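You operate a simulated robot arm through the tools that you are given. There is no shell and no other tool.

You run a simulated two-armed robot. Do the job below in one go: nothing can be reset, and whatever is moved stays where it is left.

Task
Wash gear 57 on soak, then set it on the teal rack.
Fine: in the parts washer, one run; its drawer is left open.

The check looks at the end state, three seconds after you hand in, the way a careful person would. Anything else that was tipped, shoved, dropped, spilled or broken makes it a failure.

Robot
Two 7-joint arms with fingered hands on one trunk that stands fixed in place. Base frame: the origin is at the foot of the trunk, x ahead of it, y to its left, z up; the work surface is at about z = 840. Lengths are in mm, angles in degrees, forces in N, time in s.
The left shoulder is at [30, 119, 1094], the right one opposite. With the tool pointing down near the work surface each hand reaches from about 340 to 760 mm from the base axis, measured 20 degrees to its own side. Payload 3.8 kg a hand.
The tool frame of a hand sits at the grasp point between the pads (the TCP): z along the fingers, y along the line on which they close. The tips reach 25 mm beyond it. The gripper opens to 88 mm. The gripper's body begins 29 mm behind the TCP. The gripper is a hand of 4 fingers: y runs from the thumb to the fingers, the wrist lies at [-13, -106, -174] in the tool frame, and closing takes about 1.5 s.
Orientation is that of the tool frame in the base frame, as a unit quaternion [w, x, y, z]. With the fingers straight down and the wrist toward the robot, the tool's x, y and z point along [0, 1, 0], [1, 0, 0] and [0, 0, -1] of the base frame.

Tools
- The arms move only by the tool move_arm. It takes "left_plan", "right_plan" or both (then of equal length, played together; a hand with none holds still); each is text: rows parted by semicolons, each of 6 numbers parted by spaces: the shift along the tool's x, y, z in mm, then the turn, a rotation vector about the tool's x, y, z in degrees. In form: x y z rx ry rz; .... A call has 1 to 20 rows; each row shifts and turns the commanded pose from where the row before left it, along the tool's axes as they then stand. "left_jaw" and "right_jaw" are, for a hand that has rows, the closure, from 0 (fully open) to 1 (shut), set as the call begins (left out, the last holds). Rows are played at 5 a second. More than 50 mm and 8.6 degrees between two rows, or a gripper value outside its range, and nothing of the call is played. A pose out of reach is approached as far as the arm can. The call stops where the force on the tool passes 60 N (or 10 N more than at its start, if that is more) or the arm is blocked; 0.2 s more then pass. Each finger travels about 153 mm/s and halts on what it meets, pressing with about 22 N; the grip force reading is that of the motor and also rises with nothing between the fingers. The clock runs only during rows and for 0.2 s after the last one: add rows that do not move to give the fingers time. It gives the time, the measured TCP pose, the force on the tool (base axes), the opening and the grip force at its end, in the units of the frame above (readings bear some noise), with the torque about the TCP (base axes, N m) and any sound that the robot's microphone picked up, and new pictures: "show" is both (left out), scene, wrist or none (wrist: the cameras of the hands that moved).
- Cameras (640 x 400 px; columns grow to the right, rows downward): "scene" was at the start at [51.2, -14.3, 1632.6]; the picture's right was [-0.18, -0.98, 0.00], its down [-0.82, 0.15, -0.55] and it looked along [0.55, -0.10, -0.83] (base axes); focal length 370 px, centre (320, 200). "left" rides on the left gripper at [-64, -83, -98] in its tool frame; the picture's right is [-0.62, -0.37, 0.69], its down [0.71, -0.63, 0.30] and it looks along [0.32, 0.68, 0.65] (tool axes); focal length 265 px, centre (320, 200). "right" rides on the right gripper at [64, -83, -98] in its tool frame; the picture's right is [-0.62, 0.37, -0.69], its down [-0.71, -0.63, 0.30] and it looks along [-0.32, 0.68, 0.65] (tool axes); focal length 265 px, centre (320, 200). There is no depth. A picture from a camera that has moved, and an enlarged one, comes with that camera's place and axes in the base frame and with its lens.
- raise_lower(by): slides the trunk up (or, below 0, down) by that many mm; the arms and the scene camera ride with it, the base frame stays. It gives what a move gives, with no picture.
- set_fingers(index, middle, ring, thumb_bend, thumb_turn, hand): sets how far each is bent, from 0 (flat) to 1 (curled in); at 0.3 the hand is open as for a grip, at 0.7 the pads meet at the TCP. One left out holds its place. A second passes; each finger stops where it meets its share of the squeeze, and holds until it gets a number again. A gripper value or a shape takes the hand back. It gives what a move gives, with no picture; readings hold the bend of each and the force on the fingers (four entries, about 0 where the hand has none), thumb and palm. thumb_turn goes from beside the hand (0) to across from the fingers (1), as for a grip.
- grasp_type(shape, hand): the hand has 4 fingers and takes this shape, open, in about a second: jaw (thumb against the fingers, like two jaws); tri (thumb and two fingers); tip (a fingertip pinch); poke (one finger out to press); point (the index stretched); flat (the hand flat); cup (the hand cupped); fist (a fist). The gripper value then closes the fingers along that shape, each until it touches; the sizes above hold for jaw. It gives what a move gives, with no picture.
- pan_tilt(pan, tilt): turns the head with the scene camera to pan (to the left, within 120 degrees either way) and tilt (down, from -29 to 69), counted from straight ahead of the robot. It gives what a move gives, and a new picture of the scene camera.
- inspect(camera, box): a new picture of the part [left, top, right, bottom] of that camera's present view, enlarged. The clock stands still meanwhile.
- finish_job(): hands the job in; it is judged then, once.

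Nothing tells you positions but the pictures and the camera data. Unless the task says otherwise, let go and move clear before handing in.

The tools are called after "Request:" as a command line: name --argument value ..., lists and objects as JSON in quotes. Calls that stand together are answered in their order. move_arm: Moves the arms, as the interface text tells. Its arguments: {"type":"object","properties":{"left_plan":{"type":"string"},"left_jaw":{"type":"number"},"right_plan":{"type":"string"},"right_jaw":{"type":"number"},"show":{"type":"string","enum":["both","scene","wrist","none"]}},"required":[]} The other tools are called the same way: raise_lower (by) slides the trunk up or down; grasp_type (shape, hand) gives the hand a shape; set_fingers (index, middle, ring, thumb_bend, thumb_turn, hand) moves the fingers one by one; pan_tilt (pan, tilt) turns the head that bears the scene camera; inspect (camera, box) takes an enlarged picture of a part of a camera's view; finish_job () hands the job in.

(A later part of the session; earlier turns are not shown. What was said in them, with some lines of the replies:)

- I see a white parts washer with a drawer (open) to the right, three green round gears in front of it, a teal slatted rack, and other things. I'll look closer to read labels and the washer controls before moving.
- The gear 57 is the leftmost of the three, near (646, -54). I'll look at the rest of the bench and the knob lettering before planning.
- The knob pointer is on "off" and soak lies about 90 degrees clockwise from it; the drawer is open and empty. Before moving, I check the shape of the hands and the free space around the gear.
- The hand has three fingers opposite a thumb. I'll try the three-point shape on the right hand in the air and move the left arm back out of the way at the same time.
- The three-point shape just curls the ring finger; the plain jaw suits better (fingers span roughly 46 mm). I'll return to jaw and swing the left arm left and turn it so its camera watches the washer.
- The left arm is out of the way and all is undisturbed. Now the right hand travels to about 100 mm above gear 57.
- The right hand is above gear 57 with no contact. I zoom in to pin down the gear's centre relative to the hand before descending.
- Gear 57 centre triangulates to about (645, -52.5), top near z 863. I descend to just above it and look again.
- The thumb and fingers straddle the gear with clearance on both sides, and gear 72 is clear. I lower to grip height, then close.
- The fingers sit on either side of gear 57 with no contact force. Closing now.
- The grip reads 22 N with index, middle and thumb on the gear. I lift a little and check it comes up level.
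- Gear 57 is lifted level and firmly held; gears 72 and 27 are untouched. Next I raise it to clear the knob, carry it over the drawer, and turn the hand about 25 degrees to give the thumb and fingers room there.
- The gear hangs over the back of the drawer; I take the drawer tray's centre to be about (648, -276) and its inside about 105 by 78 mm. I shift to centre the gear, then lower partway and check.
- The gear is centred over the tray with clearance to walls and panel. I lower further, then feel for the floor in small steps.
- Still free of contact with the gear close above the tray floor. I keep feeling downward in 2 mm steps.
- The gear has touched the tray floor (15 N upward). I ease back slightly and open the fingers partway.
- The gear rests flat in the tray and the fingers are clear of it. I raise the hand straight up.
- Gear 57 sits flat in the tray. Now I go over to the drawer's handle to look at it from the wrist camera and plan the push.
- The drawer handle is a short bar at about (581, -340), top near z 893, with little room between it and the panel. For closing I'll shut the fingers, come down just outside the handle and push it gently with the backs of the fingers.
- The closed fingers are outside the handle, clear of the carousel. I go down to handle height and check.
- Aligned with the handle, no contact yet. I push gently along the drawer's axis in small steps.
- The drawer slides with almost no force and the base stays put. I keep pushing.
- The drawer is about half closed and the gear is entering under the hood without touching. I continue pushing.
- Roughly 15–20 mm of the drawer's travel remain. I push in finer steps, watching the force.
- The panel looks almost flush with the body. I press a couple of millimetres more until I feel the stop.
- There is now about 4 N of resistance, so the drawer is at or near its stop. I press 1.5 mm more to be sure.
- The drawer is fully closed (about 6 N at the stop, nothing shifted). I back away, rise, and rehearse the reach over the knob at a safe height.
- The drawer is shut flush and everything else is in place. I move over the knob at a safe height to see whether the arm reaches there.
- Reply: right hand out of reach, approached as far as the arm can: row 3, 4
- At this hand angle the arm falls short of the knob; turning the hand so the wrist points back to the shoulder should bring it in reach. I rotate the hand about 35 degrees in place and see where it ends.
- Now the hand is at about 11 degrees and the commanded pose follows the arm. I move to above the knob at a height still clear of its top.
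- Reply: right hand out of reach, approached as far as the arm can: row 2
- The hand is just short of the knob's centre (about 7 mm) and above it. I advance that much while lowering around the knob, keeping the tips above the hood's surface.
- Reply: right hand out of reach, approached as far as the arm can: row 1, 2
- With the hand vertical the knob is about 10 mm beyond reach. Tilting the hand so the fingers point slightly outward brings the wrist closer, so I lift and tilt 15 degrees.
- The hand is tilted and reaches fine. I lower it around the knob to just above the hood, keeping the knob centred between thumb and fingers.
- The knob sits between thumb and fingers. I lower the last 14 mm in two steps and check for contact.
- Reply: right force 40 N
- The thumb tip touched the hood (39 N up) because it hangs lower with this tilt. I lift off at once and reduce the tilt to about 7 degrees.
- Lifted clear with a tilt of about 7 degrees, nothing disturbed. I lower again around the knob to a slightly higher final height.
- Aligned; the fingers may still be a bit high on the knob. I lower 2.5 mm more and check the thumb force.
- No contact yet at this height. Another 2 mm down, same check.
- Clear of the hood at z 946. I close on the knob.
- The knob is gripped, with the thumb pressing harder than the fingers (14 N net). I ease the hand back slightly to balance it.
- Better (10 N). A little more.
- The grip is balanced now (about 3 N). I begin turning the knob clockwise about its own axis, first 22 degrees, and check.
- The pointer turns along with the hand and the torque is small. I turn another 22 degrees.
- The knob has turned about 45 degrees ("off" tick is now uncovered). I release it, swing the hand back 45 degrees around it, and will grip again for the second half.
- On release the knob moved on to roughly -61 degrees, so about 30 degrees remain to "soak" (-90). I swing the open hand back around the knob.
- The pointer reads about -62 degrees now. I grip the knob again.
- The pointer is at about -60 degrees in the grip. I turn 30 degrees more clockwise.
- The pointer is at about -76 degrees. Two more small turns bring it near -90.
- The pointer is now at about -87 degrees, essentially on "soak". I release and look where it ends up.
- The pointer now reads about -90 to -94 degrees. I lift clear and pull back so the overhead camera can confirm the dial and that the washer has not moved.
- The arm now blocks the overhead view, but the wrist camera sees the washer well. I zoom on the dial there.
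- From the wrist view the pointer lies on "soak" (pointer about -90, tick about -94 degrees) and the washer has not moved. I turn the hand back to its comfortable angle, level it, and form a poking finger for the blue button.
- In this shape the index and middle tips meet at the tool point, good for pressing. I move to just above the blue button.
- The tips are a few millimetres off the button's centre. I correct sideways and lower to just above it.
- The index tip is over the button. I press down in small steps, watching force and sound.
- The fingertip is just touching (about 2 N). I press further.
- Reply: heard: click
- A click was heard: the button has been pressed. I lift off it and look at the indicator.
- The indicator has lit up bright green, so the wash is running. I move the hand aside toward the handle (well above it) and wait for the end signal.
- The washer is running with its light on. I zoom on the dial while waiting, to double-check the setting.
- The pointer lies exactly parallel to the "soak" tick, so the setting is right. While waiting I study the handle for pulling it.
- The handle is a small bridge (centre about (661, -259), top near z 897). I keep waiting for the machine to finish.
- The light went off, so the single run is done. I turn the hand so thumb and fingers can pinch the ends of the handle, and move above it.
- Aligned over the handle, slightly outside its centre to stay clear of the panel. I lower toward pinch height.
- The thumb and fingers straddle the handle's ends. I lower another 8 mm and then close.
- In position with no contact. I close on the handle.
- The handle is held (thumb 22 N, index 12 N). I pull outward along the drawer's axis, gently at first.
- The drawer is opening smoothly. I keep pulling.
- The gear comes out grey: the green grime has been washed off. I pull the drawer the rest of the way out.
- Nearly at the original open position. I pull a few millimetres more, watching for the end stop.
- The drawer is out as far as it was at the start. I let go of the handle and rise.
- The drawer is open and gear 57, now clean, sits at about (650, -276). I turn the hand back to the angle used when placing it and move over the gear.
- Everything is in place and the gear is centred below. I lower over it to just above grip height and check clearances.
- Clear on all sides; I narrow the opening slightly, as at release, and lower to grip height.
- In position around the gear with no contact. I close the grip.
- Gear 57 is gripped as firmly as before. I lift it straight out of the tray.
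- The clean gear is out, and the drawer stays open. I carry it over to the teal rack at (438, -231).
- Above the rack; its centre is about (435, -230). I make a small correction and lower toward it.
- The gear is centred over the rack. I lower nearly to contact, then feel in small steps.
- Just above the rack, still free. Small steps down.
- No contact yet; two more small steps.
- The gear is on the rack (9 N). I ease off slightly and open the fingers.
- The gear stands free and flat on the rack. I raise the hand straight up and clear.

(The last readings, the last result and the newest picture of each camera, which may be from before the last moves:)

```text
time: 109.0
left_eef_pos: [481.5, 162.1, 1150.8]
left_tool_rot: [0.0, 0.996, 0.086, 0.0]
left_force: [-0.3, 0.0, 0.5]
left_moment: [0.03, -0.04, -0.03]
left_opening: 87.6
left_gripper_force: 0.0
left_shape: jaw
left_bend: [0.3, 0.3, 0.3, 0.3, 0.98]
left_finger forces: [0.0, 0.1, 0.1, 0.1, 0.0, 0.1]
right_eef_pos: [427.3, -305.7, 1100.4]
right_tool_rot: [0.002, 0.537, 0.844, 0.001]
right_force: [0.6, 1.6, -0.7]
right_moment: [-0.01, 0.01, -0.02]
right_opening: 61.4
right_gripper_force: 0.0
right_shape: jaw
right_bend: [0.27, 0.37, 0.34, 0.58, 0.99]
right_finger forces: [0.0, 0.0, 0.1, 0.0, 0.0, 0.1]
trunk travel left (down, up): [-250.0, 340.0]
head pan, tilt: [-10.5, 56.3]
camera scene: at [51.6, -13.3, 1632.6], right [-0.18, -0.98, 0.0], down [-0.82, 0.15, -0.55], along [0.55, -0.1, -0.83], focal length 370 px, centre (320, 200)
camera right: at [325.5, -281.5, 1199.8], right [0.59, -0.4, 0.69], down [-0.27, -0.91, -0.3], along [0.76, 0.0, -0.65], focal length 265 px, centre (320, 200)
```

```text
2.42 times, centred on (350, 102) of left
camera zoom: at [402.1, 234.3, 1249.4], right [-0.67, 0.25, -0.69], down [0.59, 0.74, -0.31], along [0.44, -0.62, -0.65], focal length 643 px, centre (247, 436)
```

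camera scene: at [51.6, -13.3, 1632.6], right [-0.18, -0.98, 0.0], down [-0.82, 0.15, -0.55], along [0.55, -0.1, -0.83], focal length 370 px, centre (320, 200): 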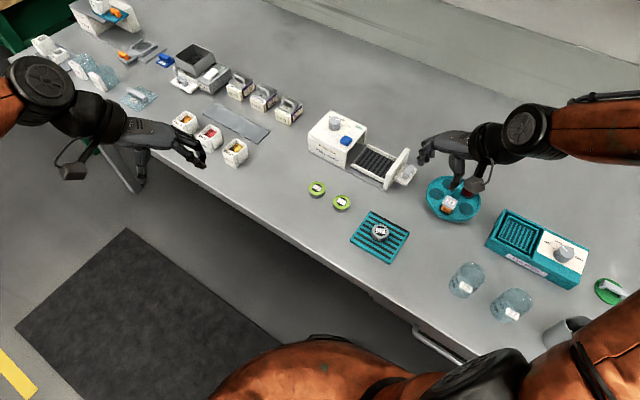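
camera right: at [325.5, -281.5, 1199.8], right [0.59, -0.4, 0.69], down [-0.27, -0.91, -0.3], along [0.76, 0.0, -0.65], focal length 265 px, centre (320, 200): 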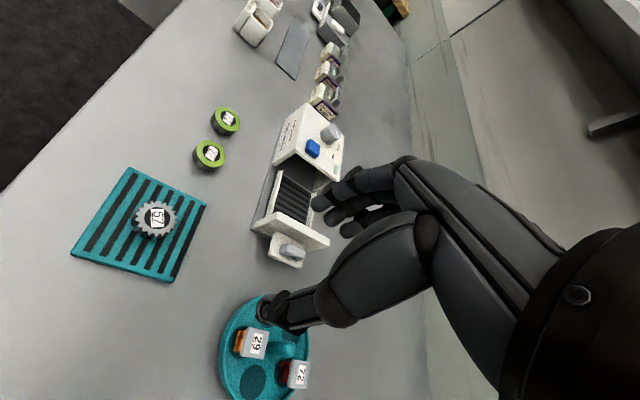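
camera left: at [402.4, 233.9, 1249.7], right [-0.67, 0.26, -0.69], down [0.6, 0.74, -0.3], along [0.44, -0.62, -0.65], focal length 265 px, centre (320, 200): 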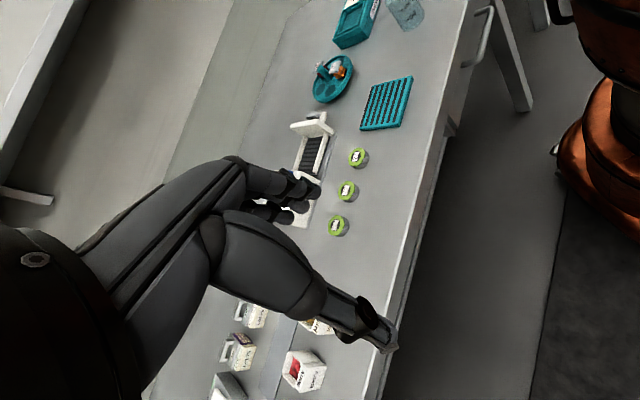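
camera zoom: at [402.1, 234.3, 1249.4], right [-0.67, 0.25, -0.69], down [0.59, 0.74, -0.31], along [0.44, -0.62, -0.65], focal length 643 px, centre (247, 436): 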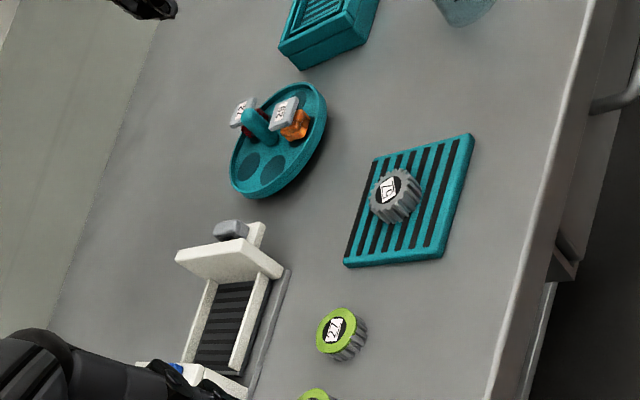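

The clean gear 57 rests on the teal rack, the drawer is open, and gears 72 and 27 stand where they were. I look right to make sure the elbow has not disturbed the mug and beakers.

Request:
pan_tilt --pan -45 --tilt 50

```text
time: 110.0
left_eef_pos: [479.6, 162.7, 1150.3]
left_tool_rot: [0.0, 0.996, 0.087, 0.0]
left_force: [0.6, 0.0, -0.4]
left_moment: [0.0, -0.02, 0.02]
left_opening: 87.5
left_gripper_force: 0.1
left_shape: jaw
left_bend: [0.3, 0.3, 0.3, 0.3, 0.98]
left_finger forces: [0.0, 0.0, 0.0, 0.0, 0.0, 0.0]
right_eef_pos: [426.9, -306.0, 1100.4]
right_tool_rot: [0.0, 0.536, 0.844, 0.002]
right_force: [0.4, -0.4, 0.6]
right_moment: [0.03, 0.03, -0.01]
right_opening: 61.3
right_gripper_force: 0.0
right_shape: jaw
right_bend: [0.27, 0.37, 0.34, 0.58, 0.99]
right_finger forces: [0.0, 0.0, 0.0, 0.0, 0.0, 0.0]
trunk travel left (down, up): [-250.0, 340.0]
head pan, tilt: [-45.0, 50.0]
camera scene: at [36.2, -55.6, 1640.7], right [-0.71, -0.71, 0.0], down [-0.54, 0.54, -0.64], along [0.45, -0.45, -0.77], focal length 370 px, centre (320, 200)
```

scene: 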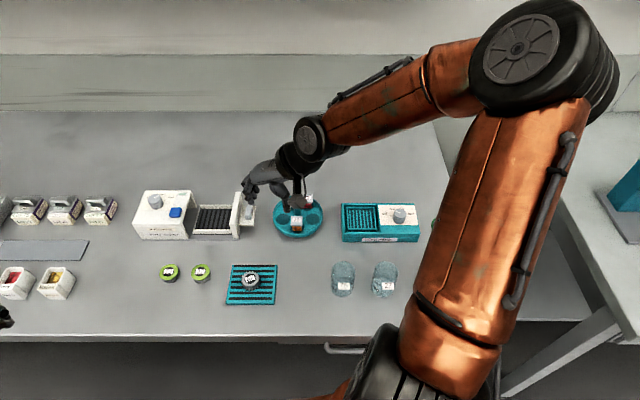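

The arm is well above everything but hides the mug. I bring the right hand back to its starting pose and check that corner once more.

Request:
move_arm --right_plan "0 0 -35 0 0 8.4; 0 0 -36 0 0 8.4; 0 0 -36 0 0 8.3; -4.5 -18.7 0 0 0 0; -4.5 -18.7 0 0 0 0; -4.5 -18.7 0 0 0 0; 0 0 0 0 0 0" --right_jaw 0.0 --show "none"

Request:
pan_tilt --pan -10.5 --tilt 56.3

Request:
inspect --camera "scene" --box '[340, 100, 640, 400]'

Request:
inspect --camera "scene" --box '[60, 0, 340, 200]'

Request:
inspect --camera "scene" --box '[300, 100, 430, 270]'

```text
time: 111.6
left_eef_pos: [480.5, 161.6, 1150.6]
left_tool_rot: [-0.001, 0.996, 0.087, 0.001]
left_force: [0.2, 0.0, 0.1]
left_moment: [0.01, 0.0, 0.02]
left_opening: 87.5
left_gripper_force: 0.0
left_shape: jaw
left_bend: [0.3, 0.3, 0.3, 0.3, 0.98]
left_finger forces: [0.0, 0.0, 0.1, 0.0, 0.0, 0.0]
right_eef_pos: [370.9, -319.2, 1206.3]
right_tool_rot: [0.002, 0.707, 0.707, 0.001]
right_force: [0.4, -0.2, -0.5]
right_moment: [0.0, 0.04, 0.0]
right_opening: 88.1
right_gripper_force: 0.0
right_shape: jaw
right_bend: [0.3, 0.3, 0.3, 0.3, 0.98]
right_finger forces: [0.1, 0.0, 0.0, 0.1, 0.0, 0.2]
trunk travel left (down, up): [-250.0, 340.0]
head pan, tilt: [-45.0, 50.0]
```

```text
time: 112.6
left_eef_pos: [479.3, 162.9, 1151.6]
left_tool_rot: [0.0, 0.996, 0.088, 0.0]
left_force: [-0.1, 0.1, 1.1]
left_moment: [0.01, -0.01, 0.02]
left_opening: 87.6
left_gripper_force: 0.0
left_shape: jaw
left_bend: [0.3, 0.3, 0.3, 0.3, 0.98]
left_finger forces: [0.0, 0.0, 0.1, 0.0, 0.0, 0.1]
right_eef_pos: [369.4, -320.8, 1205.4]
right_tool_rot: [0.002, 0.707, 0.707, 0.001]
right_force: [0.5, -0.4, -0.7]
right_moment: [-0.01, 0.02, 0.0]
right_opening: 88.0
right_gripper_force: 0.0
right_shape: jaw
right_bend: [0.3, 0.3, 0.3, 0.3, 0.98]
right_finger forces: [0.0, 0.1, 0.0, 0.0, 0.1, 0.0]
trunk travel left (down, up): [-250.0, 340.0]
head pan, tilt: [-10.5, 56.3]
camera scene: at [51.3, -14.2, 1632.6], right [-0.18, -0.98, 0.0], down [-0.82, 0.15, -0.55], along [0.55, -0.1, -0.83], focal length 370 px, centre (320, 200)
```

scene: 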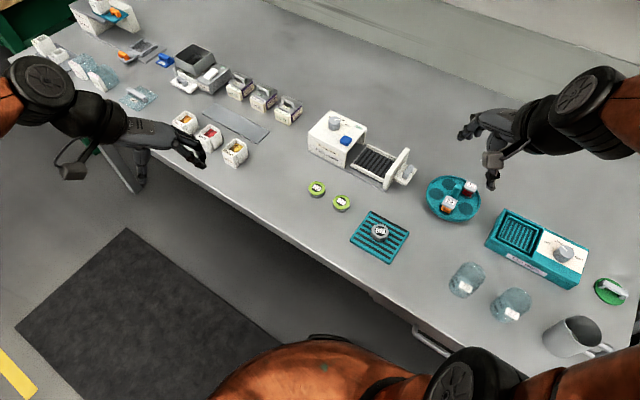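

```text
1.33 times, centred on (490, 250) of scene
camera zoom: at [51.3, -14.2, 1632.6], right [-0.18, -0.98, 0.0], down [-0.82, 0.15, -0.55], along [0.55, -0.1, -0.83], focal length 493 px, centre (93, 133)
```

zoom: 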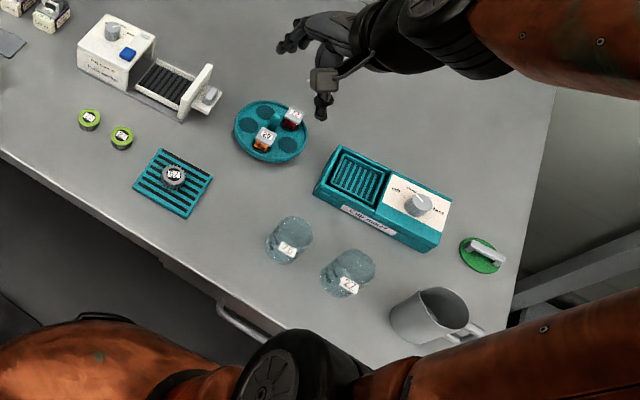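

```text
2.00 times, centred on (200, 100) of scene
camera zoom: at [51.3, -14.2, 1632.6], right [-0.18, -0.98, 0.0], down [-0.82, 0.15, -0.55], along [0.55, -0.1, -0.83], focal length 739 px, centre (560, 400)
```

zoom: 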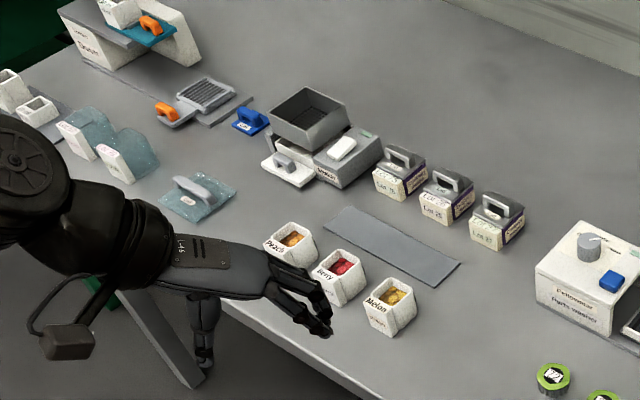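

```text
2.35 times, centred on (365, 185) of scene
camera zoom: at [51.3, -14.2, 1632.6], right [-0.18, -0.98, 0.0], down [-0.82, 0.15, -0.55], along [0.55, -0.1, -0.83], focal length 869 px, centre (214, 235)
```

zoom: 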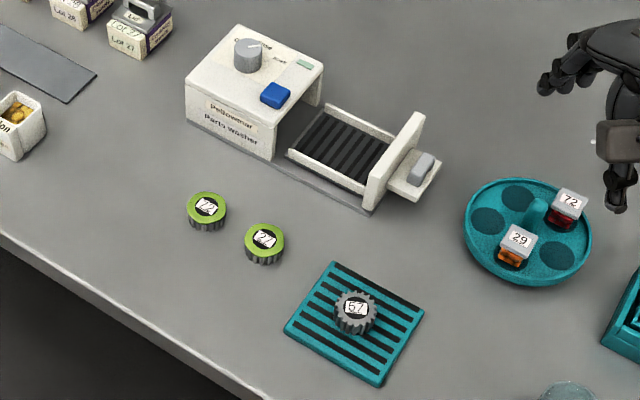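

Everything matches the start except what the task asked for: gear 57 is washed on soak and stands on the teal rack, and the washer drawer is open. Both hands are clear, so I hand in.

Request:
finish_job

```text
The job is handed in.
```

Gear 57 is washed and sitting flat on the teal rack, and the job is handed in. I ran the parts washer once with the dial on soak. The light went out when the cycle ended, and the gear came out with its green grime gone.

The washer drawer is open, about where it was at the start. The dial still points to soak. My final camera check showed nothing else had moved, and both hands are empty and clear of the bench.

While reaching for the dial, my thumb briefly pressed on top of the washer with about 39 N. I lifted off at once, and the washer didn't shift.
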